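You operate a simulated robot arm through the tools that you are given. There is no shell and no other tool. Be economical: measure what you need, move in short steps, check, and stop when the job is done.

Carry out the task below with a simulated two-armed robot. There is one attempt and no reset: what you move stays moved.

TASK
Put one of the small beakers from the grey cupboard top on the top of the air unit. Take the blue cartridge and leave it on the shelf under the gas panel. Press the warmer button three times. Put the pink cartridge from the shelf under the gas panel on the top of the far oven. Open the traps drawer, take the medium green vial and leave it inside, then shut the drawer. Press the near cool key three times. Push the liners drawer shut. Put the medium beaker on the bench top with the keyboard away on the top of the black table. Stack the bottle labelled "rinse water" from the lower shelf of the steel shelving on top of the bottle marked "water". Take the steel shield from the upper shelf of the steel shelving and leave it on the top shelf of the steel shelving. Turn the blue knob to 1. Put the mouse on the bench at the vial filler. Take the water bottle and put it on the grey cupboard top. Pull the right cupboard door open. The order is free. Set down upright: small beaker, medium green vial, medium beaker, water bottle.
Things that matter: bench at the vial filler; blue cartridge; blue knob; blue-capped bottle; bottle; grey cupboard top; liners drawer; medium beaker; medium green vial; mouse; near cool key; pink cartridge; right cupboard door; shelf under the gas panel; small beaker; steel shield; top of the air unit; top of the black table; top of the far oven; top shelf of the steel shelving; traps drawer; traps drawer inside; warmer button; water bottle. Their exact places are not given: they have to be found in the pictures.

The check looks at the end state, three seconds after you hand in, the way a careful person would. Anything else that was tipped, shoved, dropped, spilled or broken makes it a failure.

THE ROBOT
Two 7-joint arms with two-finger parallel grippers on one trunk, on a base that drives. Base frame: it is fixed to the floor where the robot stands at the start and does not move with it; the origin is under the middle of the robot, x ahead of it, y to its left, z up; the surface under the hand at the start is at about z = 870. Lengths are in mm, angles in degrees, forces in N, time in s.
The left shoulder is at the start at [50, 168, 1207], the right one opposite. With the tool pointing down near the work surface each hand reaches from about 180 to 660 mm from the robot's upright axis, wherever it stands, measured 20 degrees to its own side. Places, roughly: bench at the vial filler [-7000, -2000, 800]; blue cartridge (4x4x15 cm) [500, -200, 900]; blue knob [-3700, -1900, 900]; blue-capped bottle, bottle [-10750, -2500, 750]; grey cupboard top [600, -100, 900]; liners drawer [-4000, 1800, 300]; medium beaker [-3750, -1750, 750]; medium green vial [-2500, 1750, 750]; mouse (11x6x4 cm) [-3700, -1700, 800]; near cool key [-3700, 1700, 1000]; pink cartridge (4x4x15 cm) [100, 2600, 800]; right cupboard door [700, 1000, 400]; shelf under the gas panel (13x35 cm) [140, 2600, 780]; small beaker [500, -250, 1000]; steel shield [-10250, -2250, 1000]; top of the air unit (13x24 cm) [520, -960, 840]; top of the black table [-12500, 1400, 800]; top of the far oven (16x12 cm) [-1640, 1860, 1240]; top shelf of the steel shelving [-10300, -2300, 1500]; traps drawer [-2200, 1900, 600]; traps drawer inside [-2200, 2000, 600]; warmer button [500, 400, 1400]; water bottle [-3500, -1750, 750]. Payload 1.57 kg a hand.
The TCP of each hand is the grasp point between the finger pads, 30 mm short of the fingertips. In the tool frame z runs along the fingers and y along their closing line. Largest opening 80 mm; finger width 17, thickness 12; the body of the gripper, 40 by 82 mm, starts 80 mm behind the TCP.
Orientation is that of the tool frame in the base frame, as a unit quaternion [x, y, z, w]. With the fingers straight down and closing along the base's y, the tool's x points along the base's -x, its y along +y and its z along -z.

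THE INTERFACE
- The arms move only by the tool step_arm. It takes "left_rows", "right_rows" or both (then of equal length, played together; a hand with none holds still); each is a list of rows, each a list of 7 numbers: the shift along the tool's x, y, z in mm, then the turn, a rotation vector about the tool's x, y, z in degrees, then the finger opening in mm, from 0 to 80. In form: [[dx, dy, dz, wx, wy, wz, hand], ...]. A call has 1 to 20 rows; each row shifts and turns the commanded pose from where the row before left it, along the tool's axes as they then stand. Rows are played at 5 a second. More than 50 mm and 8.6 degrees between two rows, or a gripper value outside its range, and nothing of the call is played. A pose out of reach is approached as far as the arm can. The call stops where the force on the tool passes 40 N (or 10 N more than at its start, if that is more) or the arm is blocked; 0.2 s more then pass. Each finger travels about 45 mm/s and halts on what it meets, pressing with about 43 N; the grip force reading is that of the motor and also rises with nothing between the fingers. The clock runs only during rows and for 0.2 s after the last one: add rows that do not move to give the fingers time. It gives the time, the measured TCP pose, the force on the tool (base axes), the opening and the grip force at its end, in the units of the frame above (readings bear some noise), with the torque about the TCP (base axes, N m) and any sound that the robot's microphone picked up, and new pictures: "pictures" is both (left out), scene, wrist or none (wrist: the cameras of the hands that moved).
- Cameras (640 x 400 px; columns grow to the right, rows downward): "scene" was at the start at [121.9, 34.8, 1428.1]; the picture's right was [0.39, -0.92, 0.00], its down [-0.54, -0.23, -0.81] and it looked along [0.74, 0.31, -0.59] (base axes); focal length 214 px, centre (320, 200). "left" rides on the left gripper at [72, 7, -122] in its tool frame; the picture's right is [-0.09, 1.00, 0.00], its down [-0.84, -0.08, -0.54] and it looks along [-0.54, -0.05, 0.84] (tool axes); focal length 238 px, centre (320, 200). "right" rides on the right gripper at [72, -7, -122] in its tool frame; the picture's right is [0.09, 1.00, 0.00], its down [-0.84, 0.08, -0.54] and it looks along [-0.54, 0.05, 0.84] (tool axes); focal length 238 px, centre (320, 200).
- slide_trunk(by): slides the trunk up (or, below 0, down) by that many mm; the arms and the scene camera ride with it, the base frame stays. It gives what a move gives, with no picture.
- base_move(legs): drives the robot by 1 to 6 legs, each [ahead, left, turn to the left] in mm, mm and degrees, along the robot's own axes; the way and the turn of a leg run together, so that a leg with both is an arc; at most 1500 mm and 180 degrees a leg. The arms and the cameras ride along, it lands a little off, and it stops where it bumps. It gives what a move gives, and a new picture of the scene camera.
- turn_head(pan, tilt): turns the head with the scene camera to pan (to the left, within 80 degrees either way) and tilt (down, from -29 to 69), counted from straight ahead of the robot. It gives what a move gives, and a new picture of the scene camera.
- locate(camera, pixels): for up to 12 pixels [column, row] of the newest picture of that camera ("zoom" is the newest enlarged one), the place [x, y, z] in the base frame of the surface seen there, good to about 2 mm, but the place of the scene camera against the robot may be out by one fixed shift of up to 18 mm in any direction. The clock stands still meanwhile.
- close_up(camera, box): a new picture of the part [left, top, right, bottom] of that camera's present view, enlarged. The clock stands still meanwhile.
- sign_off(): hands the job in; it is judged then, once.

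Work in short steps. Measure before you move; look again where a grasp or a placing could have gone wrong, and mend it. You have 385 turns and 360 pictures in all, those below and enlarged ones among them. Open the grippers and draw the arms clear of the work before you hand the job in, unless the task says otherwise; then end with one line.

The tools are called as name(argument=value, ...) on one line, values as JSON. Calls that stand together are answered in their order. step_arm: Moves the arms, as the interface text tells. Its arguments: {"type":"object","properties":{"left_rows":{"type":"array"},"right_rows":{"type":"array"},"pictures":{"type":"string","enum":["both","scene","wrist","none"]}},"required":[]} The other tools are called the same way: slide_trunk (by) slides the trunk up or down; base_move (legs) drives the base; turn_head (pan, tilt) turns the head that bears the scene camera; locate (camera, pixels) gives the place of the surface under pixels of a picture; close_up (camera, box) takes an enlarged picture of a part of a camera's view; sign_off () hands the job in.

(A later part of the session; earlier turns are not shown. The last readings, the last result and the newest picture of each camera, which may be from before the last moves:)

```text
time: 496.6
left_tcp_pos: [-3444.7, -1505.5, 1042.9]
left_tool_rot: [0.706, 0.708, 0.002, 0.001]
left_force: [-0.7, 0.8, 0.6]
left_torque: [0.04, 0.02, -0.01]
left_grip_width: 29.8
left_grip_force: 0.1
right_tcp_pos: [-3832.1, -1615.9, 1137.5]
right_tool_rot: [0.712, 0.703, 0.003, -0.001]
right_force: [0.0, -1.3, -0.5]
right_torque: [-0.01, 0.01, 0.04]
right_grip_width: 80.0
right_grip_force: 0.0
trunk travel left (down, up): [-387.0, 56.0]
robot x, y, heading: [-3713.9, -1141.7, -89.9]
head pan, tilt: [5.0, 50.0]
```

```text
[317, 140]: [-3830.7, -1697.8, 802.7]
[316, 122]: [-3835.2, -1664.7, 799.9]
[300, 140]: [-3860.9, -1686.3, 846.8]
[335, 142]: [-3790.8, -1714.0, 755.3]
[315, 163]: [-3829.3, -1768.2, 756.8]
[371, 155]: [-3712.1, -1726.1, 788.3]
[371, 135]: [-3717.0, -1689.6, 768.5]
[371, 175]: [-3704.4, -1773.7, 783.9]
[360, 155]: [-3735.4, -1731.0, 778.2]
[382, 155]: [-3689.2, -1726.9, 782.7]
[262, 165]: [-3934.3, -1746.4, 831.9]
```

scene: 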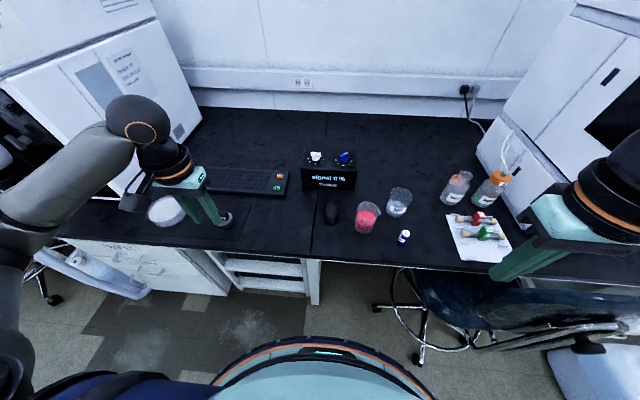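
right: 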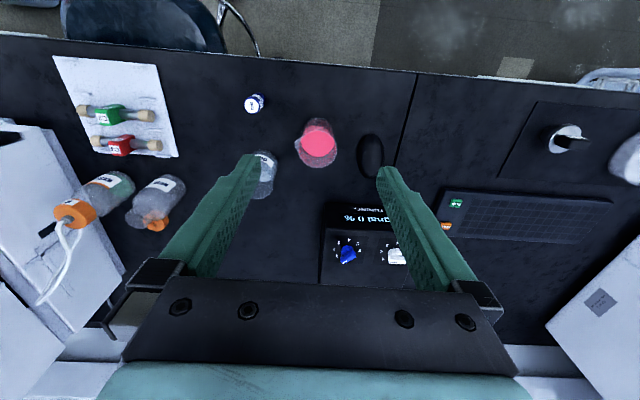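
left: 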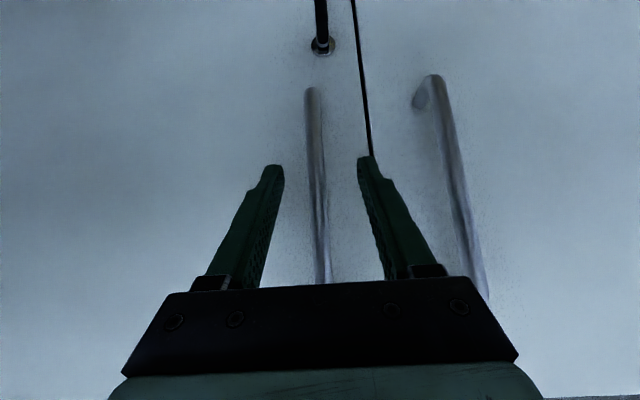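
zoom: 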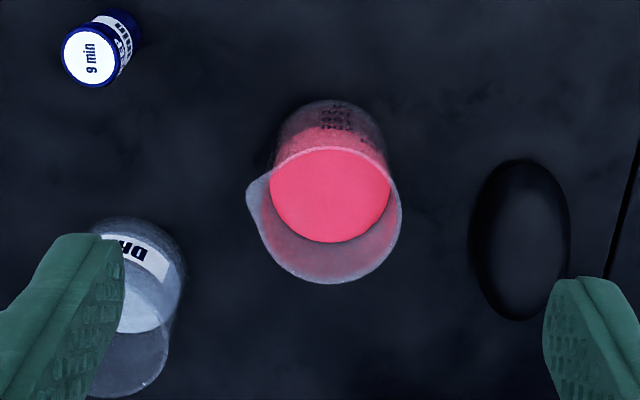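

The beaker (Ø≈65) has its spout on the -x side, so I yaw the hand 90° to close along y. Centre ≈[-3829,-1697].

step_arm(right_rows=[[0, 0, 0, 0, 0, 8.2, 80], [0, 0, 0, 0, 0, 8.2, 80], [0, 0, 0, 0, 0, 8.2, 80], [0, 0, 0, 0, 0, 8.2, 80], [0, 0, 0, 0, 0, 8.2, 80], [0, 0, 0, 0, 0, 8.2, 80], [0, 0, 0, 0, 0, 8.2, 80], [0, 0, 0, 0, 0, 8.2, 80], [0, 0, 0, 0, 0, 8.2, 80], [0, 0, 0, 0, 0, 8.2, 80], [0, 0, 0, 0, 0, 8.0, 80], [3, 40, 0, 0, 0, 0, 80], [0, 41, 0, 0, 0, 0, 80], [0, 0, 40, 0, 0, 0, 80], [0, 0, 45, 0, 0, 0, 80], [0, 0, 45, 0, 0, 0, 80], [0, 0, 45, 0, 0, 0, 80], [0, 0, 40, 0, 0, 0, 80], [0, 0, 0, 0, 0, 0, 80]], pictures="wrist")

```text
time: 500.6
left_tcp_pos: [-3443.1, -1506.1, 1043.2]
left_tool_rot: [0.706, 0.708, 0.001, 0.0]
left_force: [0.0, 0.7, 0.5]
left_torque: [-0.03, 0.01, 0.01]
left_grip_width: 30.2
left_grip_force: 0.0
right_tcp_pos: [-3832.9, -1695.2, 919.3]
right_tool_rot: [1.0, -0.007, 0.002, -0.003]
right_force: [0.8, -0.3, 0.7]
right_torque: [0.0, -0.01, -0.03]
right_grip_width: 79.7
right_grip_force: 0.0
trunk travel left (down, up): [-387.0, 56.0]
robot x, y, heading: [-3716.6, -1144.0, -90.0]
head pan, tilt: [5.0, 50.0]
```

right: 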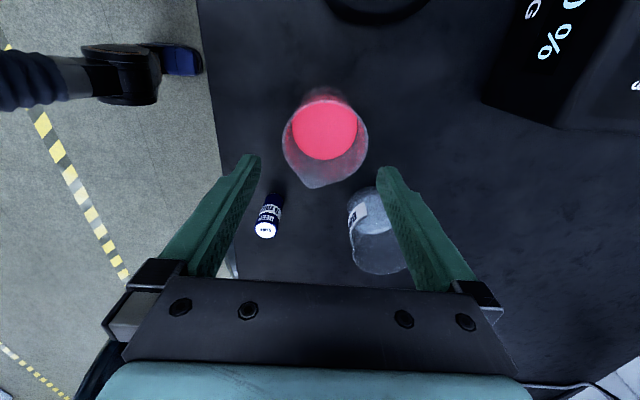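

locate(camera="right", pixels=[[325, 130], [300, 120], [350, 118], [325, 98], [325, 168], [283, 140], [367, 140], [318, 186]])

```text
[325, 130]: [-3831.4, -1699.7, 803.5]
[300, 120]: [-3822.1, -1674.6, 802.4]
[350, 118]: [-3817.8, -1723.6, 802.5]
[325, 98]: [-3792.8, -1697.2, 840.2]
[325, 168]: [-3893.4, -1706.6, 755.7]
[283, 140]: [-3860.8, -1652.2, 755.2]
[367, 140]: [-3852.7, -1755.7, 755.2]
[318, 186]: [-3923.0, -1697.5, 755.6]
```

Centre ≈[-3829,-1699]. I correct 4 mm each way and descend to z≈815, then close.

step_arm(right_rows=[[4, 4, 30, 0, 0, 0, 80], [0, 0, 35, 0, 0, 0, 80], [0, 0, 30, 0, 0, 0, 80], [0, 0, 9, 0, 0, 0, 80], [0, 0, 0, 0, 0, 0, 70], [0, 0, 0, 0, 0, 0, 56], [0, 0, 0, 0, 0, 0, 54], [0, 0, 0, 0, 0, 0, 54]], pictures="wrist")

```text
time: 502.4
left_tcp_pos: [-3442.8, -1506.2, 1041.8]
left_tool_rot: [0.707, 0.707, 0.002, 0.0]
left_force: [-0.1, -0.7, -0.1]
left_torque: [0.03, -0.02, -0.01]
left_grip_width: 30.0
left_grip_force: 0.1
right_tcp_pos: [-3826.6, -1699.2, 815.2]
right_tool_rot: [1.0, -0.006, 0.002, -0.003]
right_force: [-0.4, 1.1, 0.4]
right_torque: [0.01, -0.03, 0.0]
right_grip_width: 69.4
right_grip_force: 39.4
trunk travel left (down, up): [-387.0, 56.0]
robot x, y, heading: [-3717.4, -1147.4, -90.0]
head pan, tilt: [5.0, 50.0]
```

right: 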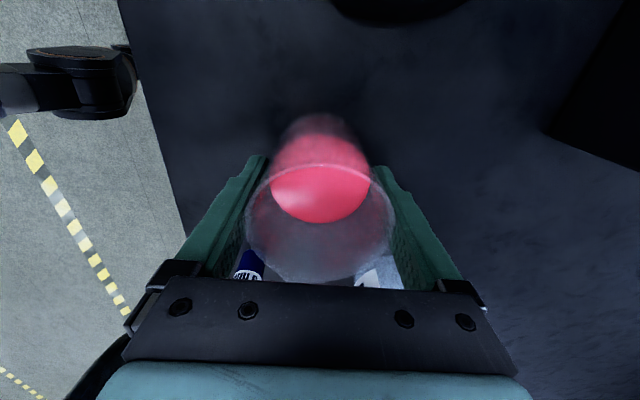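

Gripped (69 mm). I lift and retract, keeping it level.

step_arm(right_rows=[[0, 0, -10, 0, 0, 0, 52], [0, 0, -25, 0, 0, 0, 52], [0, 0, -30, 0, 0, 0, 52], [0, 0, -30, 0, 0, 0, 52], [0, 0, -30, 0, 0, 0, 52], [0, -15, -30, 0, 0, 0, 52], [0, -35, 0, 0, 0, 0, 52], [0, -35, 0, 0, 0, 0, 52], [0, -35, 0, 0, 0, 0, 52], [-25, -30, 0, 0, 0, 0, 52], [-30, -20, 0, 0, 0, 0, 52], [-30, 0, 0, 0, 0, 0, 52], [0, 0, 0, 0, 0, 0, 52]], pictures="none")

```text
time: 505.2
left_tcp_pos: [-3442.2, -1506.8, 1042.4]
left_tool_rot: [0.707, 0.707, 0.002, 0.001]
left_force: [0.7, -0.5, -0.6]
left_torque: [0.02, 0.0, -0.01]
left_grip_width: 29.9
left_grip_force: 0.0
right_tcp_pos: [-3911.0, -1527.8, 972.4]
right_tool_rot: [1.0, -0.006, 0.002, -0.004]
right_force: [-0.3, -0.1, -3.6]
right_torque: [-0.01, 0.0, 0.0]
right_grip_width: 69.8
right_grip_force: 43.0
trunk travel left (down, up): [-387.0, 56.0]
robot x, y, heading: [-3715.8, -1144.6, -89.9]
head pan, tilt: [5.0, 50.0]
```

Now the mouse (centre ≈[-3711,-1729]) with the left hand: base right 85 mm and 25 mm ahead, then bring the left hand inward.

base_move(legs=[[25, -85, 0]])

step_arm(left_rows=[[-25, -40, 0, 0, 0, 0, 80], [-25, -40, 0, 0, 0, 0, 80], [-25, -40, 0, 0, 0, 0, 80], [-25, -40, 0, 0, 0, 0, 80], [-30, -22, 0, 0, 0, 0, 80], [-30, 0, 10, 0, 0, 0, 80], [0, 0, 30, 0, 0, 0, 80], [0, 0, 30, 0, 0, 0, 80], [0, 0, 0, 0, 0, 0, 80]], pictures="wrist")

```text
time: 506.7
left_tcp_pos: [-3527.9, -1530.7, 1042.7]
left_tool_rot: [0.706, 0.708, 0.003, 0.0]
left_force: [-0.1, 0.2, 0.1]
left_torque: [-0.03, 0.0, -0.02]
left_grip_width: 29.8
left_grip_force: 0.1
right_tcp_pos: [-3993.7, -1553.6, 972.3]
right_tool_rot: [1.0, -0.006, 0.002, -0.005]
right_force: [0.7, 0.0, -3.3]
right_torque: [0.02, 0.02, -0.02]
right_grip_width: 69.7
right_grip_force: 42.8
trunk travel left (down, up): [-387.0, 56.0]
robot x, y, heading: [-3802.0, -1168.0, -89.9]
head pan, tilt: [5.0, 50.0]
```

scene: 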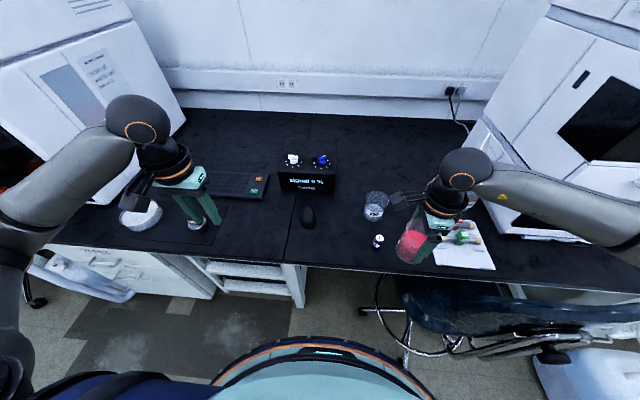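

```text
time: 508.7
left_tcp_pos: [-3709.6, -1691.9, 972.6]
left_tool_rot: [0.706, 0.708, 0.002, 0.0]
left_force: [-0.5, 0.2, -0.3]
left_torque: [0.0, -0.01, -0.02]
left_grip_width: 79.8
left_grip_force: 0.0
right_tcp_pos: [-3994.1, -1552.2, 973.2]
right_tool_rot: [1.0, -0.006, 0.002, -0.004]
right_force: [-0.6, -0.5, -2.2]
right_torque: [0.0, -0.02, -0.01]
right_grip_width: 69.4
right_grip_force: 42.9
trunk travel left (down, up): [-387.0, 56.0]
robot x, y, heading: [-3798.5, -1169.7, -90.0]
head pan, tilt: [5.0, 50.0]
```

left: 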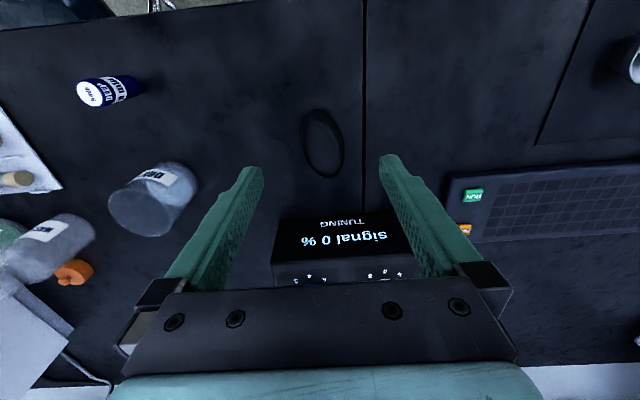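

locate(camera="left", pixels=[[322, 140], [316, 112], [328, 172], [303, 140], [342, 145], [322, 180], [320, 213]])

```text
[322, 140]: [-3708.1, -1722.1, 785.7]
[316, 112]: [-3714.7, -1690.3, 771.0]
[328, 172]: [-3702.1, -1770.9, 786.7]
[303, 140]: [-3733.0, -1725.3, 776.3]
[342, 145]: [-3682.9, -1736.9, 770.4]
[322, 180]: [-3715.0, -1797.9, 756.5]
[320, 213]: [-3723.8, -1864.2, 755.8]
```

Mouse centre ≈[-3708,-1733], axis ~9° yawed. I rotate 8°, go over it and descend to z≈791.

step_arm(left_rows=[[-40, 2, 0, 0, 0, -8, 80], [0, 0, 40, 0, 0, 0, 80], [0, 0, 45, 0, 0, 0, 80], [0, 0, 45, 0, 0, 0, 80], [0, 0, 40, 0, 0, 0, 80], [0, 0, 11, 0, 0, 0, 80], [0, 0, 0, 0, 0, 0, 80]], pictures="wrist")

```text
time: 510.3
left_tcp_pos: [-3705.4, -1730.9, 792.5]
left_tool_rot: [0.655, 0.755, 0.002, 0.0]
left_force: [-0.7, 0.0, -0.5]
left_torque: [0.02, 0.0, -0.02]
left_grip_width: 80.0
left_grip_force: 0.1
right_tcp_pos: [-3993.5, -1553.3, 971.8]
right_tool_rot: [1.0, -0.006, 0.001, -0.003]
right_force: [-0.7, 0.0, -2.8]
right_torque: [0.0, 0.03, -0.01]
right_grip_width: 69.5
right_grip_force: 42.8
trunk travel left (down, up): [-387.0, 56.0]
robot x, y, heading: [-3799.0, -1170.0, -90.0]
head pan, tilt: [5.0, 50.0]
```

left: 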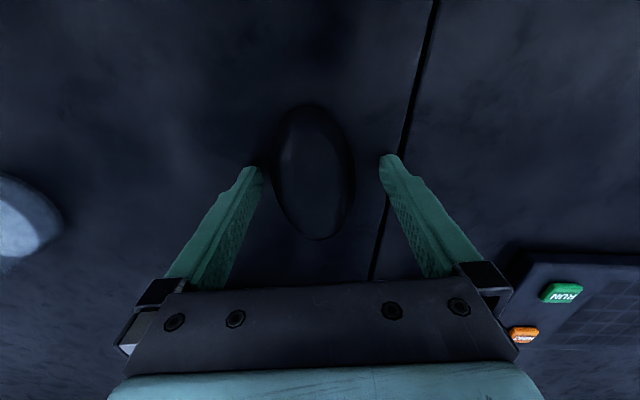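

The mouse is centred between the fingers. I close and lift.

step_arm(left_rows=[[0, 0, 0, 0, 0, 0, 60], [0, 0, 0, 0, 0, 0, 42], [0, 0, 0, 0, 0, 0, 40], [0, 0, 0, 0, 0, 0, 40], [0, 0, -15, 0, 0, 0, 40], [0, 0, -35, 0, 0, 0, 40], [0, 0, -40, 0, 0, 0, 40], [0, 0, -40, 0, 0, 0, 40], [20, 0, -30, 0, 0, 8, 40], [40, 0, 0, 0, 0, 0, 40], [40, 0, 0, 0, 0, 0, 40], [35, 25, 0, 0, 0, 0, 40], [30, 35, 0, 0, 0, 0, 40], [0, 40, 0, 0, 0, 0, 40], [0, 40, 0, 0, 0, 0, 40]], pictures="wrist")

```text
time: 513.5
left_tcp_pos: [-3569.2, -1565.7, 950.9]
left_tool_rot: [0.708, 0.707, 0.002, -0.002]
left_force: [0.7, 0.5, -0.1]
left_torque: [0.0, 0.0, -0.03]
left_grip_width: 57.4
left_grip_force: 43.1
right_tcp_pos: [-3993.1, -1553.4, 974.2]
right_tool_rot: [1.0, -0.006, 0.002, -0.003]
right_force: [0.4, -0.1, -2.3]
right_torque: [-0.02, -0.01, -0.01]
right_grip_width: 69.7
right_grip_force: 43.0
trunk travel left (down, up): [-387.0, 56.0]
robot x, y, heading: [-3800.9, -1167.2, -89.6]
head pan, tilt: [5.0, 50.0]
```

left: 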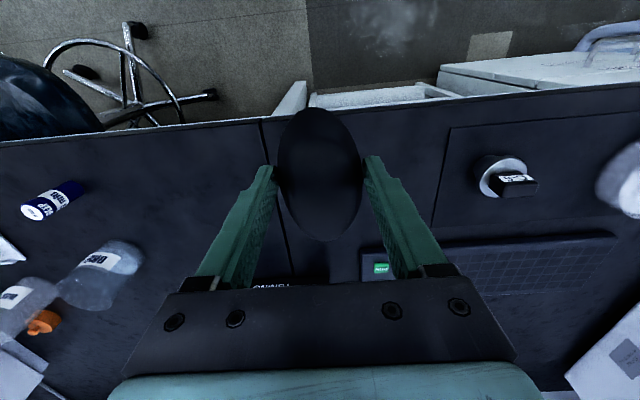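

Both objects are held. I back off and drive right (west) 3 m to the vial filler bench.

base_move(legs=[[-480, 0, -0.3], [0, -1500, 0], [0, -1350, 0]])

turn_head(pan=0, tilt=28)

```text
time: 540.9
left_tcp_pos: [-6440.6, -1056.8, 949.4]
left_tool_rot: [0.721, 0.693, 0.002, 0.0]
left_force: [0.1, -0.1, -0.7]
left_torque: [0.03, 0.04, -0.02]
left_grip_width: 57.2
left_grip_force: 43.0
right_tcp_pos: [-6864.6, -1027.0, 973.7]
right_tool_rot: [1.0, -0.026, 0.001, -0.003]
right_force: [1.3, -0.1, -2.3]
right_torque: [-0.01, 0.02, 0.02]
right_grip_width: 69.6
right_grip_force: 42.9
trunk travel left (down, up): [-387.0, 56.0]
robot x, y, heading: [-6657.3, -653.6, -92.3]
head pan, tilt: [5.0, 50.0]
```

scene: 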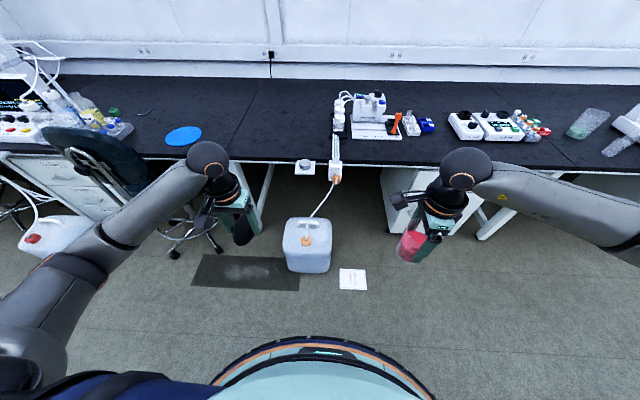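

```text
time: 541.8
left_tcp_pos: [-6440.7, -1055.8, 948.5]
left_tool_rot: [0.721, 0.692, 0.002, 0.0]
left_force: [-0.7, 0.8, -0.8]
left_torque: [0.0, 0.03, -0.01]
left_grip_width: 57.4
left_grip_force: 43.3
right_tcp_pos: [-6863.2, -1027.1, 972.9]
right_tool_rot: [1.0, -0.026, 0.002, -0.003]
right_force: [-0.8, -0.6, -3.2]
right_torque: [0.04, 0.01, 0.01]
right_grip_width: 69.4
right_grip_force: 42.9
trunk travel left (down, up): [-387.0, 56.0]
robot x, y, heading: [-6655.2, -648.8, -92.2]
head pan, tilt: [0.0, 28.0]
```

scene: 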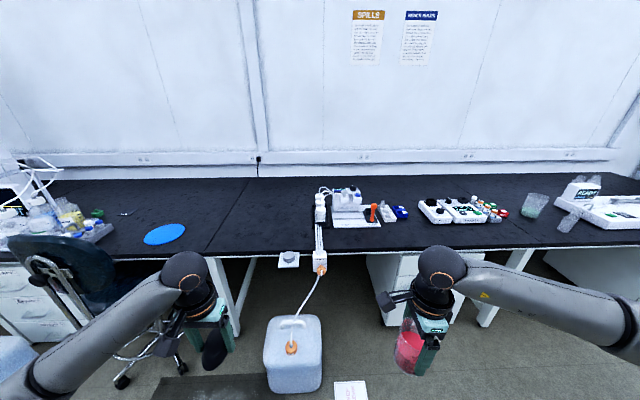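

I locate the filler and free bench spots.

locate(camera="scene", pixels=[[345, 205], [280, 225], [250, 235], [380, 240], [415, 235], [320, 240], [420, 205], [290, 262], [290, 385], [205, 248], [290, 200]])

close_up(camera="scene", box=[230, 160, 550, 300])

```text
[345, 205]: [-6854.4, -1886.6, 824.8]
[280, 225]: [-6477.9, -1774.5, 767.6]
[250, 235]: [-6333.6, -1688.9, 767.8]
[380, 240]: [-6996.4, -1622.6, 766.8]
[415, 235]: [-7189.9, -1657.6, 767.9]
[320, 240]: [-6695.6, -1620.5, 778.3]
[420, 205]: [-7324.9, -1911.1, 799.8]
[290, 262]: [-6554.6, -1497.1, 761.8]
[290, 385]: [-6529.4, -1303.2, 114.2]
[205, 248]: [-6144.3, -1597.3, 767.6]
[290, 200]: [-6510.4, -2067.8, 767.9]
```

```text
2.00 times, centred on (390, 230) of scene
```

zoom: 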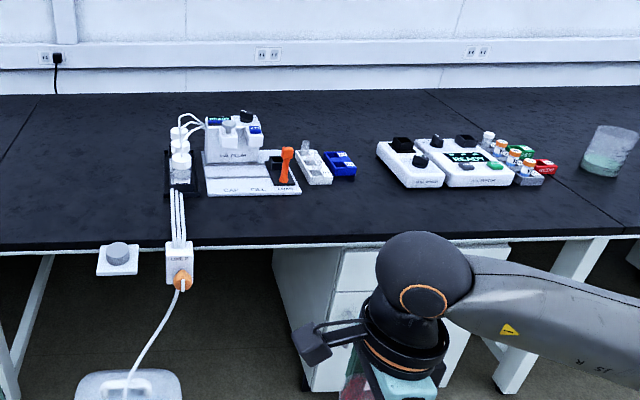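

I'll set the mouse at ≈[-7020,-1720], clear bench right next to the filler. Drive right 515, forward 510.

base_move(legs=[[0, -515, 2.2], [510, 0, 0]])

step_arm(left_rows=[[-30, -35, 0, 0, 0, 0, 40], [-30, -30, 0, 0, 0, 0, 40], [-40, 0, 0, 0, 0, 0, 40], [-40, 0, 0, 0, 0, 0, 40], [0, 0, 45, 0, 0, 0, 40], [0, 0, 45, 0, 0, 0, 40], [0, 0, 0, 0, 0, 0, 40]], pictures="wrist")

```text
time: 549.4
left_tcp_pos: [-6940.4, -1548.7, 950.1]
left_tool_rot: [0.707, 0.707, 0.002, 0.0]
left_force: [-0.5, -0.7, -0.1]
left_torque: [0.03, 0.01, 0.01]
left_grip_width: 57.2
left_grip_force: 42.9
right_tcp_pos: [-7364.3, -1537.2, 973.5]
right_tool_rot: [1.0, -0.005, 0.001, -0.003]
right_force: [0.2, -0.4, -2.4]
right_torque: [0.0, -0.02, 0.0]
right_grip_width: 69.7
right_grip_force: 43.3
trunk travel left (down, up): [-387.0, 56.0]
robot x, y, heading: [-7174.0, -1149.3, -90.2]
head pan, tilt: [0.0, 28.0]
```

scene: 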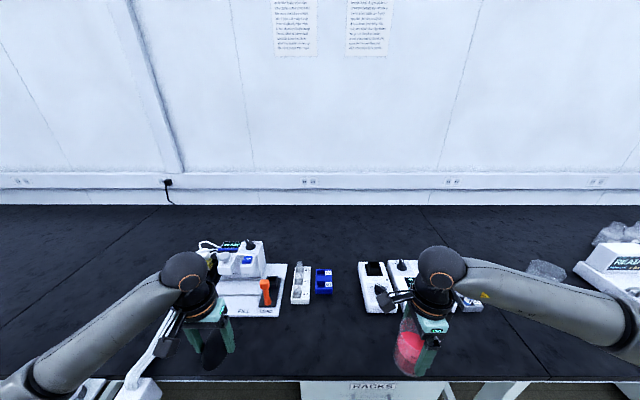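

```text
time: 551.0
left_tcp_pos: [-7005.7, -1687.7, 857.1]
left_tool_rot: [0.707, 0.708, 0.001, 0.0]
left_force: [-0.5, -0.8, -0.4]
left_torque: [0.01, 0.01, -0.02]
left_grip_width: 57.5
left_grip_force: 43.0
right_tcp_pos: [-7365.8, -1536.3, 973.3]
right_tool_rot: [1.0, -0.005, 0.002, -0.003]
right_force: [0.3, -0.8, -2.6]
right_torque: [0.03, 0.0, -0.01]
right_grip_width: 69.5
right_grip_force: 42.9
trunk travel left (down, up): [-387.0, 56.0]
robot x, y, heading: [-7173.6, -1152.4, -90.0]
head pan, tilt: [0.0, 28.0]
```

left: 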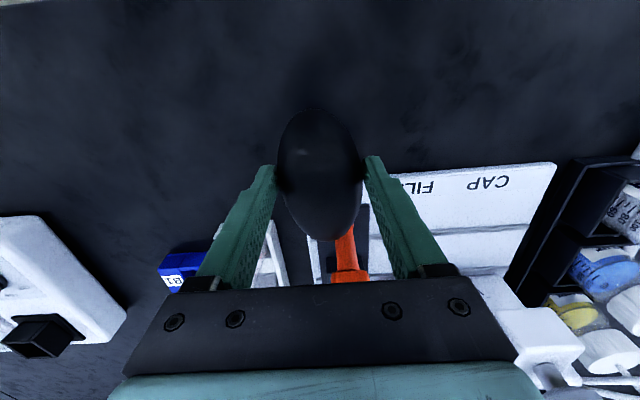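

locate(camera="left", pixels=[[460, 172], [380, 192], [320, 60], [260, 250], [300, 90]])

```text
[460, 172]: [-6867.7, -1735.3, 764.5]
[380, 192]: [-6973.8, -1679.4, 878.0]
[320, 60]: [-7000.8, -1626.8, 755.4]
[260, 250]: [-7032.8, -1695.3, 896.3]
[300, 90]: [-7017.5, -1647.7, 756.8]
```

The filler plate's front edge is at y≈-1735, so I shift back 33 mm and 25 mm right, then lower to TCP≈793.

step_arm(left_rows=[[33, -25, 0, 0, 0, 0, 40], [0, 0, 40, 0, 0, 0, 40], [0, 0, 20, 0, 0, 0, 40], [0, 0, 3, 0, 0, 0, 40], [0, 0, 2, 0, 0, 0, 40], [0, 0, 0, 0, 0, 0, 40]], pictures="none")

```text
time: 552.4
left_tcp_pos: [-7029.4, -1653.2, 793.8]
left_tool_rot: [0.706, 0.708, 0.003, 0.0]
left_force: [0.3, 1.0, -1.2]
left_torque: [0.01, 0.01, 0.01]
left_grip_width: 57.2
left_grip_force: 42.9
right_tcp_pos: [-7364.2, -1535.2, 973.0]
right_tool_rot: [1.0, -0.006, 0.003, -0.003]
right_force: [-0.3, -0.1, -2.8]
right_torque: [0.01, 0.0, 0.02]
right_grip_width: 69.5
right_grip_force: 42.8
trunk travel left (down, up): [-387.0, 56.0]
robot x, y, heading: [-7170.8, -1152.6, -89.8]
head pan, tilt: [0.0, 28.0]
```

One more 2 mm, then release and lift.

step_arm(left_rows=[[0, 0, 2, 0, 0, 0, 40], [0, 0, 0, 0, 0, 0, 65], [0, 0, 0, 0, 0, 0, 80], [0, 0, 0, 0, 0, 0, 80], [0, 0, -40, 0, 0, 0, 80], [0, 0, -40, 0, 0, 0, 80], [30, 0, -30, 0, 0, 0, 80], [40, 0, 0, 0, 0, 0, 80]], pictures="wrist")

```text
time: 554.2
left_tcp_pos: [-7030.8, -1585.2, 902.1]
left_tool_rot: [0.706, 0.708, 0.003, 0.0]
left_force: [0.6, 0.1, 1.2]
left_torque: [-0.03, 0.01, 0.0]
left_grip_width: 80.0
left_grip_force: 0.1
right_tcp_pos: [-7363.8, -1537.2, 973.6]
right_tool_rot: [1.0, -0.006, 0.002, -0.004]
right_force: [1.3, 0.6, -2.2]
right_torque: [0.03, -0.04, 0.0]
right_grip_width: 69.3
right_grip_force: 43.1
trunk travel left (down, up): [-387.0, 56.0]
robot x, y, heading: [-7171.9, -1152.3, -90.0]
head pan, tilt: [0.0, 28.0]
```

left: 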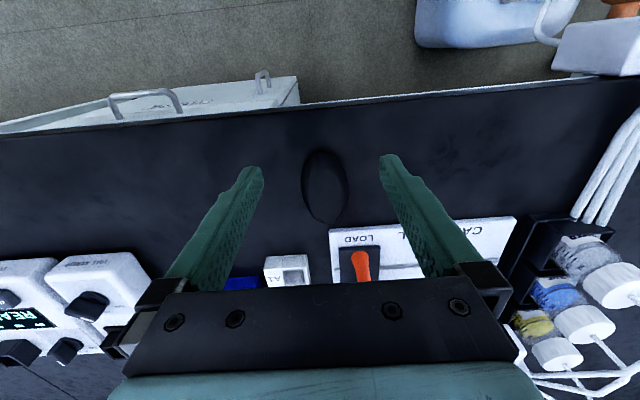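

The mouse lies on the bench by the filler. Now west to the black table with the beaker.

base_move(legs=[[-800, 0, 0], [0, -1500, 0], [0, -1500, 0], [0, -1200, 0], [0, 0, -135]])

```text
time: 599.7
left_tcp_pos: [-11693.5, 22.8, 899.7]
left_tool_rot: [0.909, -0.416, 0.001, 0.002]
left_force: [-0.3, 0.1, -0.1]
left_torque: [0.0, 0.01, 0.02]
left_grip_width: 79.9
left_grip_force: 0.1
right_tcp_pos: [-11408.1, 205.2, 973.2]
right_tool_rot: [-0.342, 0.94, -0.003, 0.0]
right_force: [0.0, -0.3, -2.5]
right_torque: [0.02, 0.01, -0.01]
right_grip_width: 69.3
right_grip_force: 43.8
trunk travel left (down, up): [-387.0, 56.0]
robot x, y, heading: [-11303.7, -214.8, 130.5]
head pan, tilt: [0.0, 28.0]
```

scene: 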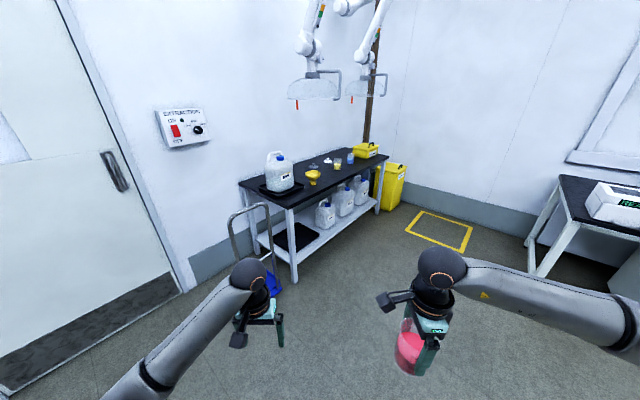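

I locate the black table's top, edges and items.

locate(camera="scene", pixels=[[290, 206], [384, 156], [240, 185], [320, 190], [340, 175], [335, 160], [313, 178], [280, 175], [355, 165], [250, 215], [300, 195]])

close_up(camera="scene", box=[220, 130, 420, 300])

```text
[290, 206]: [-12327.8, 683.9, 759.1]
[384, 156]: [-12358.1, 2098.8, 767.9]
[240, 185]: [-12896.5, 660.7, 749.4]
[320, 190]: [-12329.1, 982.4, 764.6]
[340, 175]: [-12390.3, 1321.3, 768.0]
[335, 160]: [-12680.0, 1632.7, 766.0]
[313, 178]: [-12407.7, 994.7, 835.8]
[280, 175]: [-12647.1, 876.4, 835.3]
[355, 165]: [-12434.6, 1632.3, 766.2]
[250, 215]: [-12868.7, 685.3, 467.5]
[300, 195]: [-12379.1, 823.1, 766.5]
```

```text
2.35 times, centred on (320, 215) of scene
```

zoom: 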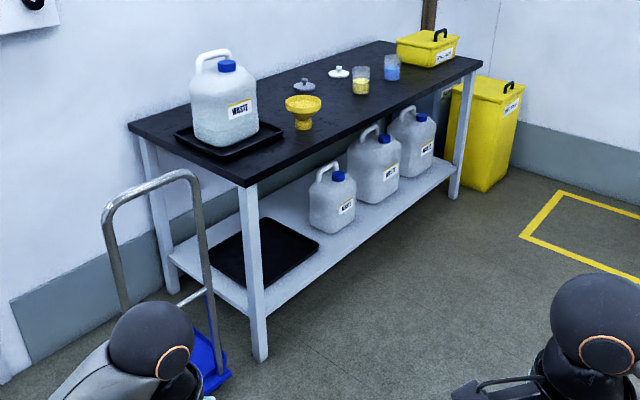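

I'll place it at ≈[-12430,1250]. Turn to face -x, sidestep right 1270 mm, then forward.

base_move(legs=[[0, 0, 49.5], [0, -1275, 0], [560, 0, 0]])

step_arm(right_rows=[[0, 40, 0, 0, 0, 0, 52], [0, 40, 0, 0, 0, 0, 52], [0, 40, 0, 0, 0, 0, 52], [0, 0, 0, 0, 0, 0, 52]], pictures="wrist")

```text
time: 616.2
left_tcp_pos: [-12333.4, 894.3, 900.3]
left_tool_rot: [1.0, 0.004, 0.002, 0.002]
left_force: [-0.5, 0.1, 0.4]
left_torque: [-0.04, 0.02, 0.01]
left_grip_width: 80.1
left_grip_force: 0.0
right_tcp_pos: [-12284.9, 1229.3, 972.8]
right_tool_rot: [-0.706, 0.709, -0.003, 0.001]
right_force: [0.2, -0.2, -2.5]
right_torque: [-0.02, -0.03, -0.02]
right_grip_width: 69.3
right_grip_force: 43.2
trunk travel left (down, up): [-387.0, 56.0]
robot x, y, heading: [-11901.5, 1040.2, -179.5]
head pan, tilt: [0.0, 28.0]
```

scene: 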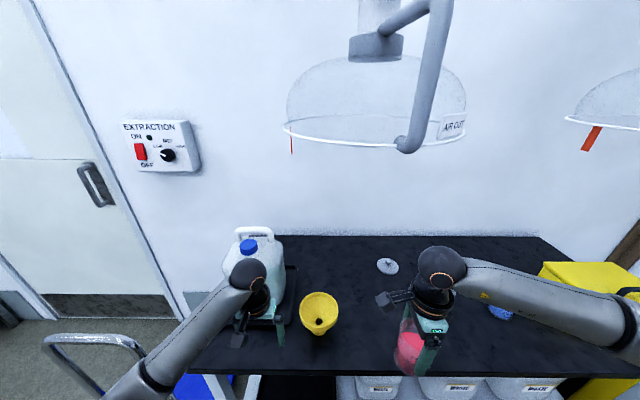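

```text
time: 617.2
left_tcp_pos: [-12333.5, 894.5, 900.0]
left_tool_rot: [1.0, 0.004, 0.001, 0.003]
left_force: [-1.4, 0.2, -0.9]
left_torque: [0.01, 0.0, 0.03]
left_grip_width: 79.9
left_grip_force: 0.2
right_tcp_pos: [-12405.7, 1231.6, 973.1]
right_tool_rot: [-0.705, 0.709, -0.004, 0.001]
right_force: [-0.2, 0.4, -2.9]
right_torque: [0.01, 0.0, 0.0]
right_grip_width: 69.2
right_grip_force: 42.8
trunk travel left (down, up): [-387.0, 56.0]
robot x, y, heading: [-11899.0, 1039.6, -179.3]
head pan, tilt: [0.0, 28.0]
```

right: 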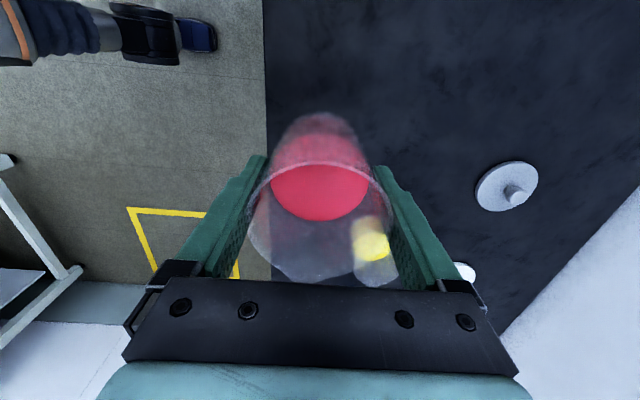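

locate(camera="right", pixels=[[372, 245], [330, 60], [268, 80], [505, 185], [420, 120], [300, 265]])

```text
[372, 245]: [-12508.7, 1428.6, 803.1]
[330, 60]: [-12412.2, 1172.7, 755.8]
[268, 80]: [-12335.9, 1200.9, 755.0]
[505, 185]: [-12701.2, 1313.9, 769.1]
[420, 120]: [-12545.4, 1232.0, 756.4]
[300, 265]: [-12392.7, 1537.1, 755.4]
```

Clear: yellow beaker is at [-12509,1428]. I move 38 mm deeper and lower to TCP≈817.

step_arm(right_rows=[[0, 38, 0, 0, 0, 0, 52], [0, 0, 40, 0, 0, 0, 52], [0, 0, 40, 0, 0, 0, 52], [0, 0, 40, 0, 0, 0, 52], [0, 0, 30, 0, 0, 0, 52], [0, 0, 5, 0, 0, 0, 52], [0, 0, 2, 0, 0, 0, 52], [0, 0, 0, 0, 0, 0, 52]], pictures="none")

```text
time: 619.0
left_tcp_pos: [-12331.0, 895.7, 900.6]
left_tool_rot: [1.0, 0.005, 0.0, 0.002]
left_force: [-1.0, 0.9, -0.4]
left_torque: [0.01, -0.02, 0.0]
left_grip_width: 79.9
left_grip_force: 0.1
right_tcp_pos: [-12444.8, 1229.7, 818.4]
right_tool_rot: [-0.705, 0.709, -0.001, -0.002]
right_force: [-1.9, 2.0, 24.7]
right_torque: [0.21, -0.11, -0.21]
right_grip_width: 69.6
right_grip_force: 43.1
trunk travel left (down, up): [-387.0, 56.0]
robot x, y, heading: [-11899.8, 1041.1, -179.6]
head pan, tilt: [0.0, 28.0]
```

It touches (25 N). I relieve 2 mm, open and rise.

step_arm(right_rows=[[0, 0, -2, 0, 0, 0, 52], [0, 0, 0, 0, 0, 0, 72], [0, 0, 0, 0, 0, 0, 80], [0, 0, 0, 0, 0, 0, 80], [0, 0, -25, 0, 0, 0, 80], [0, 0, -40, 0, 0, 0, 80], [0, 0, -40, 0, 0, 0, 80], [0, -20, -40, 0, 0, 0, 80], [0, -40, 0, 0, 0, 0, 80], [0, -40, 0, 0, 0, 0, 80], [0, -40, 0, 0, 0, 0, 80]], pictures="wrist")

```text
time: 621.4
left_tcp_pos: [-12333.7, 894.8, 900.7]
left_tool_rot: [1.0, 0.004, 0.001, 0.002]
left_force: [0.8, 0.0, 1.3]
left_torque: [0.01, 0.04, 0.01]
left_grip_width: 79.8
left_grip_force: 0.1
right_tcp_pos: [-12302.9, 1231.1, 962.6]
right_tool_rot: [-0.705, 0.709, -0.004, 0.001]
right_force: [-0.3, 0.3, -0.1]
right_torque: [-0.01, -0.01, 0.02]
right_grip_width: 80.0
right_grip_force: 0.1
trunk travel left (down, up): [-387.0, 56.0]
robot x, y, heading: [-11898.6, 1043.5, -179.4]
head pan, tilt: [0.0, 28.0]
```

right: 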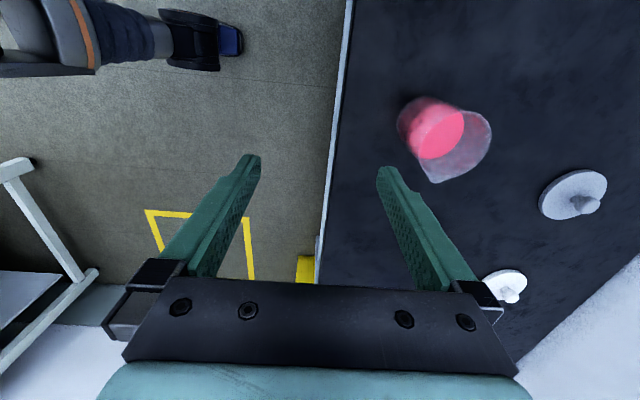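

The beaker stands upright on the black table. Now to the steel shelving: back off, square the right hand, and drive to face it.

base_move(legs=[[-400, 0, 0], [0, 1450, 0], [0, 0, 89.5], [0, 1150, 0], [350, 0, 0]])

step_arm(right_rows=[[0, 0, 0, 0, 0, -8.2, 80], [0, 0, 0, 0, 0, -8.2, 80], [0, 0, 0, 0, 0, -8.2, 80], [0, 0, 0, 0, 0, -8.2, 80], [0, 0, 0, 0, 0, -8.2, 80], [0, 0, 0, 0, 0, -8.2, 80], [0, 0, 0, 0, 0, -8.2, 80], [0, 0, 0, 0, 0, -8.2, 80], [0, 0, 0, 0, 0, -8.2, 80], [0, 0, 0, 0, 0, -8.2, 80], [0, 0, 0, 0, 0, -8.0, 80]], pictures="none")

turn_head(pan=0, tilt=15)

```text
time: 651.9
left_tcp_pos: [-10200.8, -1197.4, 899.9]
left_tool_rot: [0.703, 0.711, 0.002, 0.0]
left_force: [0.3, -0.2, 1.2]
left_torque: [-0.01, -0.01, -0.01]
left_grip_width: 80.1
left_grip_force: 0.1
right_tcp_pos: [-10536.8, -1169.2, 963.3]
right_tool_rot: [1.0, -0.001, 0.002, -0.003]
right_force: [0.4, -0.7, -0.5]
right_torque: [0.0, -0.01, 0.0]
right_grip_width: 79.9
right_grip_force: 0.1
trunk travel left (down, up): [-387.0, 56.0]
robot x, y, heading: [-10345.1, -765.6, -89.1]
head pan, tilt: [0.0, 28.0]
```

scene: 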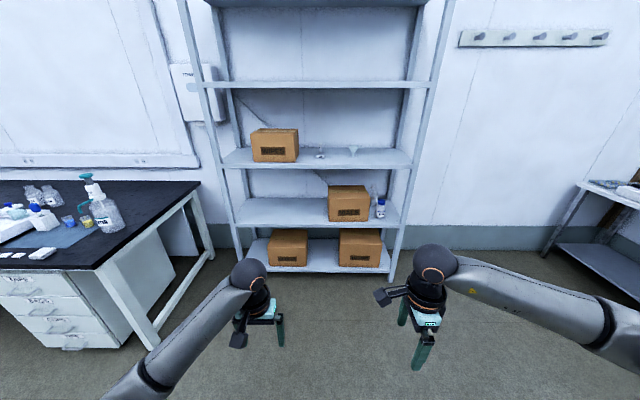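

```text
time: 654.3
left_tcp_pos: [-10201.1, -1197.5, 899.6]
left_tool_rot: [0.703, 0.711, 0.002, 0.001]
left_force: [-0.1, 0.0, -0.1]
left_torque: [0.01, 0.02, 0.02]
left_grip_width: 79.9
left_grip_force: 0.0
right_tcp_pos: [-10536.6, -1168.2, 962.9]
right_tool_rot: [0.705, 0.709, 0.004, -0.001]
right_force: [-0.4, 0.6, 0.4]
right_torque: [0.01, -0.03, -0.02]
right_grip_width: 80.3
right_grip_force: 0.2
trunk travel left (down, up): [-387.0, 56.0]
robot x, y, heading: [-10345.6, -762.4, -89.3]
head pan, tilt: [0.0, 28.0]
```

```text
time: 655.1
left_tcp_pos: [-10202.2, -1197.5, 901.0]
left_tool_rot: [0.703, 0.711, 0.002, 0.001]
left_force: [-0.3, 0.1, -0.5]
left_torque: [-0.02, -0.01, -0.03]
left_grip_width: 79.9
left_grip_force: 0.2
right_tcp_pos: [-10536.2, -1167.1, 962.3]
right_tool_rot: [0.708, 0.706, 0.004, -0.001]
right_force: [-0.5, -0.3, -0.3]
right_torque: [-0.02, 0.02, 0.0]
right_grip_width: 80.0
right_grip_force: 0.0
trunk travel left (down, up): [-387.0, 56.0]
robot x, y, heading: [-10346.0, -764.6, -89.3]
head pan, tilt: [0.0, 15.0]
```

scene: 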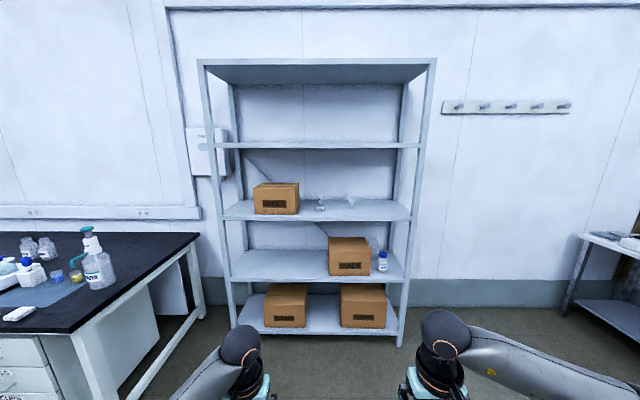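

I enlarge the shelving contents.

close_up(camera="scene", box=[220, 130, 420, 290])

locate(camera="scene", pixels=[[351, 203], [320, 206], [382, 260], [374, 245], [300, 145], [325, 146], [330, 218], [340, 278], [226, 147], [415, 147], [240, 220], [345, 197]])

```text
2.50 times, centred on (320, 210) of scene
```

zoom: 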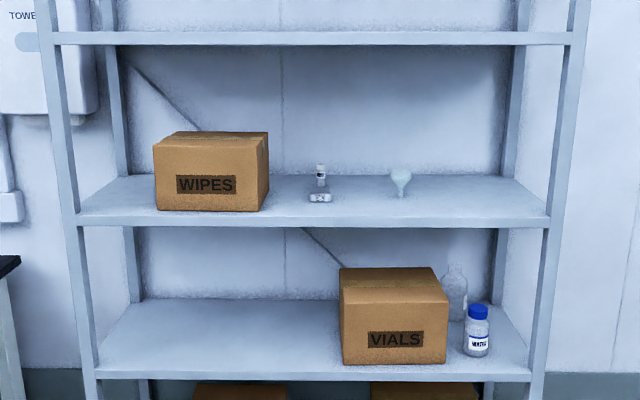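

```text
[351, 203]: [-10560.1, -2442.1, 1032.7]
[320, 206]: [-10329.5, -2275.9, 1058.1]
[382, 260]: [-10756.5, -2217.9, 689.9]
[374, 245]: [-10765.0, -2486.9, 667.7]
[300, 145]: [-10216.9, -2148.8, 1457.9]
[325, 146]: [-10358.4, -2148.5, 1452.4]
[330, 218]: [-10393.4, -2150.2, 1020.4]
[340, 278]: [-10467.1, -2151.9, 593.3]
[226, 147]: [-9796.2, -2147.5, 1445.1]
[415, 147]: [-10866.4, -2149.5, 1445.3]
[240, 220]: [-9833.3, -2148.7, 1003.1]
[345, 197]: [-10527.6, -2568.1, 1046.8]
```

I zoom on the two bottles and on the shield.

close_up(camera="scene", box=[355, 230, 395, 280])

close_up(camera="scene", box=[305, 190, 335, 216])

```text
8.00 times, centred on (375, 255) of scene
```

zoom: 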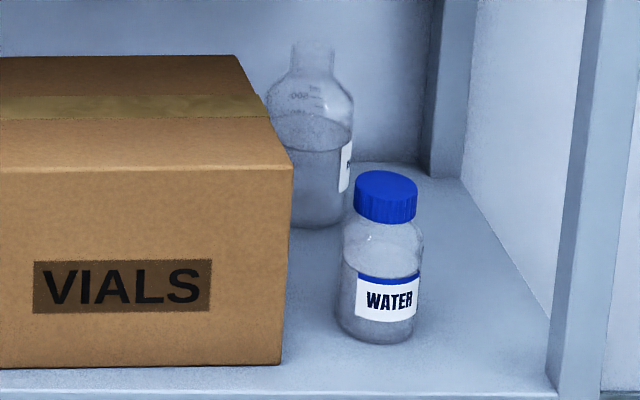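

```text
15.38 times, centred on (320, 203) of scene
```

zoom: 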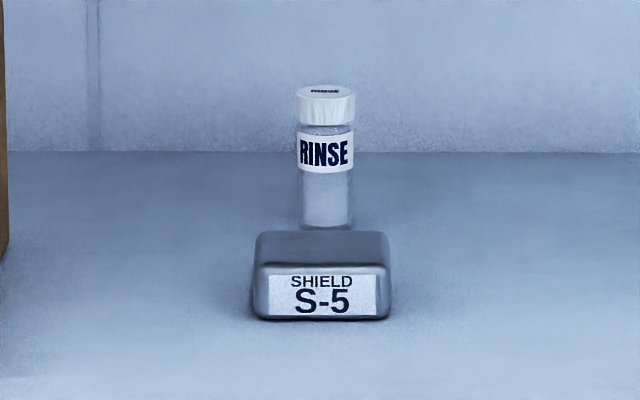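

The steel shield "S-5" is on the upper shelf at ≈[-10329,-2276], with a RINSE vial behind it; a WATER bottle with blue cap stands in front of a second bottle on the lower shelf. First the shield with the left hand: raise, pitch 60° forward; retract the right hand.

step_arm(left_rows=[[0, 0, -43, 0, 0, 0, 80], [0, 0, -43, 0, 0, 0, 80], [0, 0, -43, 0, 0, 0, 80], [0, 0, -43, 0, 0, 0, 80], [0, 0, -43, 0, 0, 0, 80], [0, 0, -43, 0, 0, 0, 80], [0, 0, -43, 0, 0, 0, 80], [0, 0, 0, 0, -7.5, 0, 80], [0, 0, 0, 0, -7.5, 0, 80], [0, 0, 0, 0, -7.5, 0, 80], [0, 0, 0, 0, -7.5, 0, 80], [0, 0, 0, 0, -7.5, 0, 80], [0, 0, 0, 0, -7.5, 0, 80], [0, 0, 0, 0, -7.5, 0, 80], [0, 0, 0, 0, -7.5, 0, 80]], right_rows=[[40, 0, 0, 0, 0, 0, 0], [40, 0, 0, 0, 0, 0, 0], [40, 0, 0, 0, 0, 0, 0], [0, 0, 0, 0, 0, 0, 0], [0, 0, 0, 0, 0, 0, 0], [0, 0, 0, 0, 0, 0, 0], [0, 0, 0, 0, 0, 0, 0], [0, 0, 0, 0, 0, 0, 0], [0, 0, 0, 0, 0, 0, 0], [0, 0, 0, 0, 0, 0, 0], [0, 0, 0, 0, 0, 0, 0], [0, 0, 0, 0, 0, 0, 0], [0, 0, 0, 0, 0, 0, 0], [0, 0, 0, 0, 0, 0, 0], [0, 0, 0, 0, 0, 0, 0]], pictures="none")

```text
time: 658.3
left_tcp_pos: [-10202.7, -1198.0, 1201.3]
left_tool_rot: [0.608, 0.616, -0.351, 0.357]
left_force: [0.3, -0.6, -1.0]
left_torque: [0.03, 0.01, 0.01]
left_grip_width: 80.0
left_grip_force: 0.0
right_tcp_pos: [-10536.0, -1047.0, 961.9]
right_tool_rot: [0.707, 0.707, 0.003, -0.001]
right_force: [-0.5, -0.5, -0.6]
right_torque: [0.02, 0.01, 0.0]
right_grip_width: 0.0
right_grip_force: 21.5
trunk travel left (down, up): [-387.0, 56.0]
robot x, y, heading: [-10349.7, -764.3, -89.4]
head pan, tilt: [0.0, 15.0]
```

Left hand is 30° below level. I extend 100 mm, lower the trunk 130 mm and approach the shelf, then look.

step_arm(left_rows=[[-24, 0, 42, 0, 0, 0, 80], [-24, 0, 42, 0, 0, 0, 80], [0, 0, 0, 0, 0, 0, 80]], pictures="none")

slide_trunk(by=-120)

base_move(legs=[[0, -122, -0.6], [780, 0, 0]])

step_arm(left_rows=[[0, 0, 0, 0, 0, 0, 80]], pictures="wrist")

```text
time: 659.1
left_tcp_pos: [-10203.1, -1294.9, 1201.1]
left_tool_rot: [0.61, 0.616, -0.35, 0.356]
left_force: [0.1, 0.0, 0.6]
left_torque: [0.04, 0.02, 0.01]
left_grip_width: 80.0
left_grip_force: 0.1
right_tcp_pos: [-10534.8, -1047.3, 962.5]
right_tool_rot: [0.708, 0.707, 0.003, -0.001]
right_force: [0.0, -0.5, 0.9]
right_torque: [0.02, 0.01, 0.02]
right_grip_width: 0.0
right_grip_force: 21.4
trunk travel left (down, up): [-387.0, 56.0]
robot x, y, heading: [-10348.4, -761.9, -89.3]
head pan, tilt: [0.0, 15.0]
```

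```text
time: 660.6
left_tcp_pos: [-10202.6, -1294.1, 1081.3]
left_tool_rot: [0.609, 0.616, -0.35, 0.356]
left_force: [-0.8, 0.2, -0.2]
left_torque: [0.02, 0.0, 0.02]
left_grip_width: 79.8
left_grip_force: 0.0
right_tcp_pos: [-10535.9, -1048.7, 841.6]
right_tool_rot: [0.707, 0.707, 0.003, -0.001]
right_force: [-0.1, -0.4, -0.1]
right_torque: [0.03, -0.02, 0.03]
right_grip_width: 0.2
right_grip_force: 21.3
trunk travel left (down, up): [-267.0, 176.0]
robot x, y, heading: [-10351.1, -764.6, -89.2]
head pan, tilt: [0.0, 15.0]
```

```text
time: 666.1
left_tcp_pos: [-10336.2, -2063.7, 1082.0]
left_tool_rot: [0.614, 0.612, -0.353, 0.353]
left_force: [0.8, -0.3, 0.0]
left_torque: [-0.01, 0.01, 0.02]
left_grip_width: 80.1
left_grip_force: 0.0
right_tcp_pos: [-10663.6, -1812.5, 841.5]
right_tool_rot: [0.713, 0.701, 0.004, -0.001]
right_force: [0.5, -0.1, -0.4]
right_torque: [-0.04, 0.02, 0.01]
right_grip_width: 0.0
right_grip_force: 21.5
trunk travel left (down, up): [-267.0, 176.0]
robot x, y, heading: [-10474.6, -1530.2, -90.2]
head pan, tilt: [0.0, 15.0]
```

scene: 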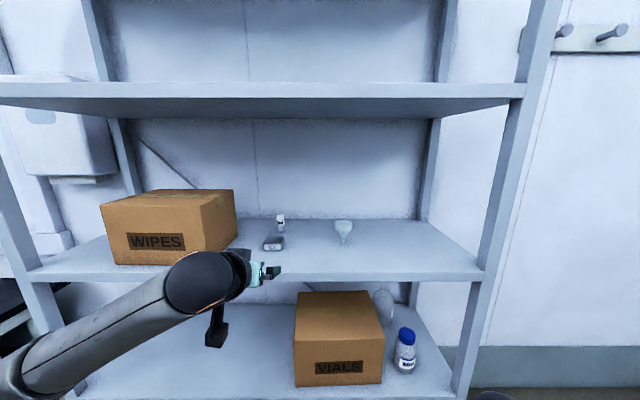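

```text
time: 666.5
left_tcp_pos: [-10334.7, -2063.9, 1080.6]
left_tool_rot: [0.613, 0.612, -0.352, 0.354]
left_force: [-0.2, -0.2, -0.8]
left_torque: [-0.02, 0.01, -0.01]
left_grip_width: 80.3
left_grip_force: 0.1
right_tcp_pos: [-10663.4, -1812.7, 842.3]
right_tool_rot: [0.713, 0.701, 0.003, -0.002]
right_force: [0.7, -0.4, -0.5]
right_torque: [-0.01, -0.01, 0.05]
right_grip_width: 0.1
right_grip_force: 21.4
trunk travel left (down, up): [-267.0, 176.0]
robot x, y, heading: [-10471.6, -1530.9, -89.9]
head pan, tilt: [0.0, 15.0]
```

left: 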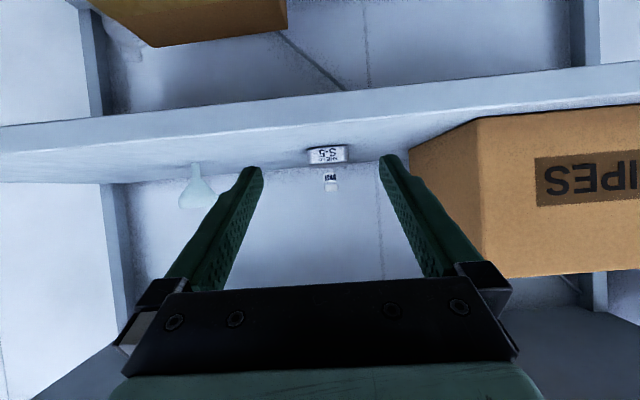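

I locate the shield, vial and the WIPES box in this view.

locate(camera="left", pixels=[[327, 153], [308, 153], [345, 152], [330, 163], [331, 180], [413, 160], [270, 150], [480, 230], [290, 118], [328, 147], [300, 165]])

```text
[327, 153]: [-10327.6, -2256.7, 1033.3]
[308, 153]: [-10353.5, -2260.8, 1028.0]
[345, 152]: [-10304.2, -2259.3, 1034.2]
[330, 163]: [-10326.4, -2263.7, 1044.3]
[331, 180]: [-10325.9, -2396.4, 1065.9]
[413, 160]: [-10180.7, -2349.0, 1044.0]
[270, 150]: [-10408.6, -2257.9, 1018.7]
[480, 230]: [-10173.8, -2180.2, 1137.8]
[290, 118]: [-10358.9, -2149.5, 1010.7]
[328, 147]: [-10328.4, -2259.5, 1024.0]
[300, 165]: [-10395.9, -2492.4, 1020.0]
```

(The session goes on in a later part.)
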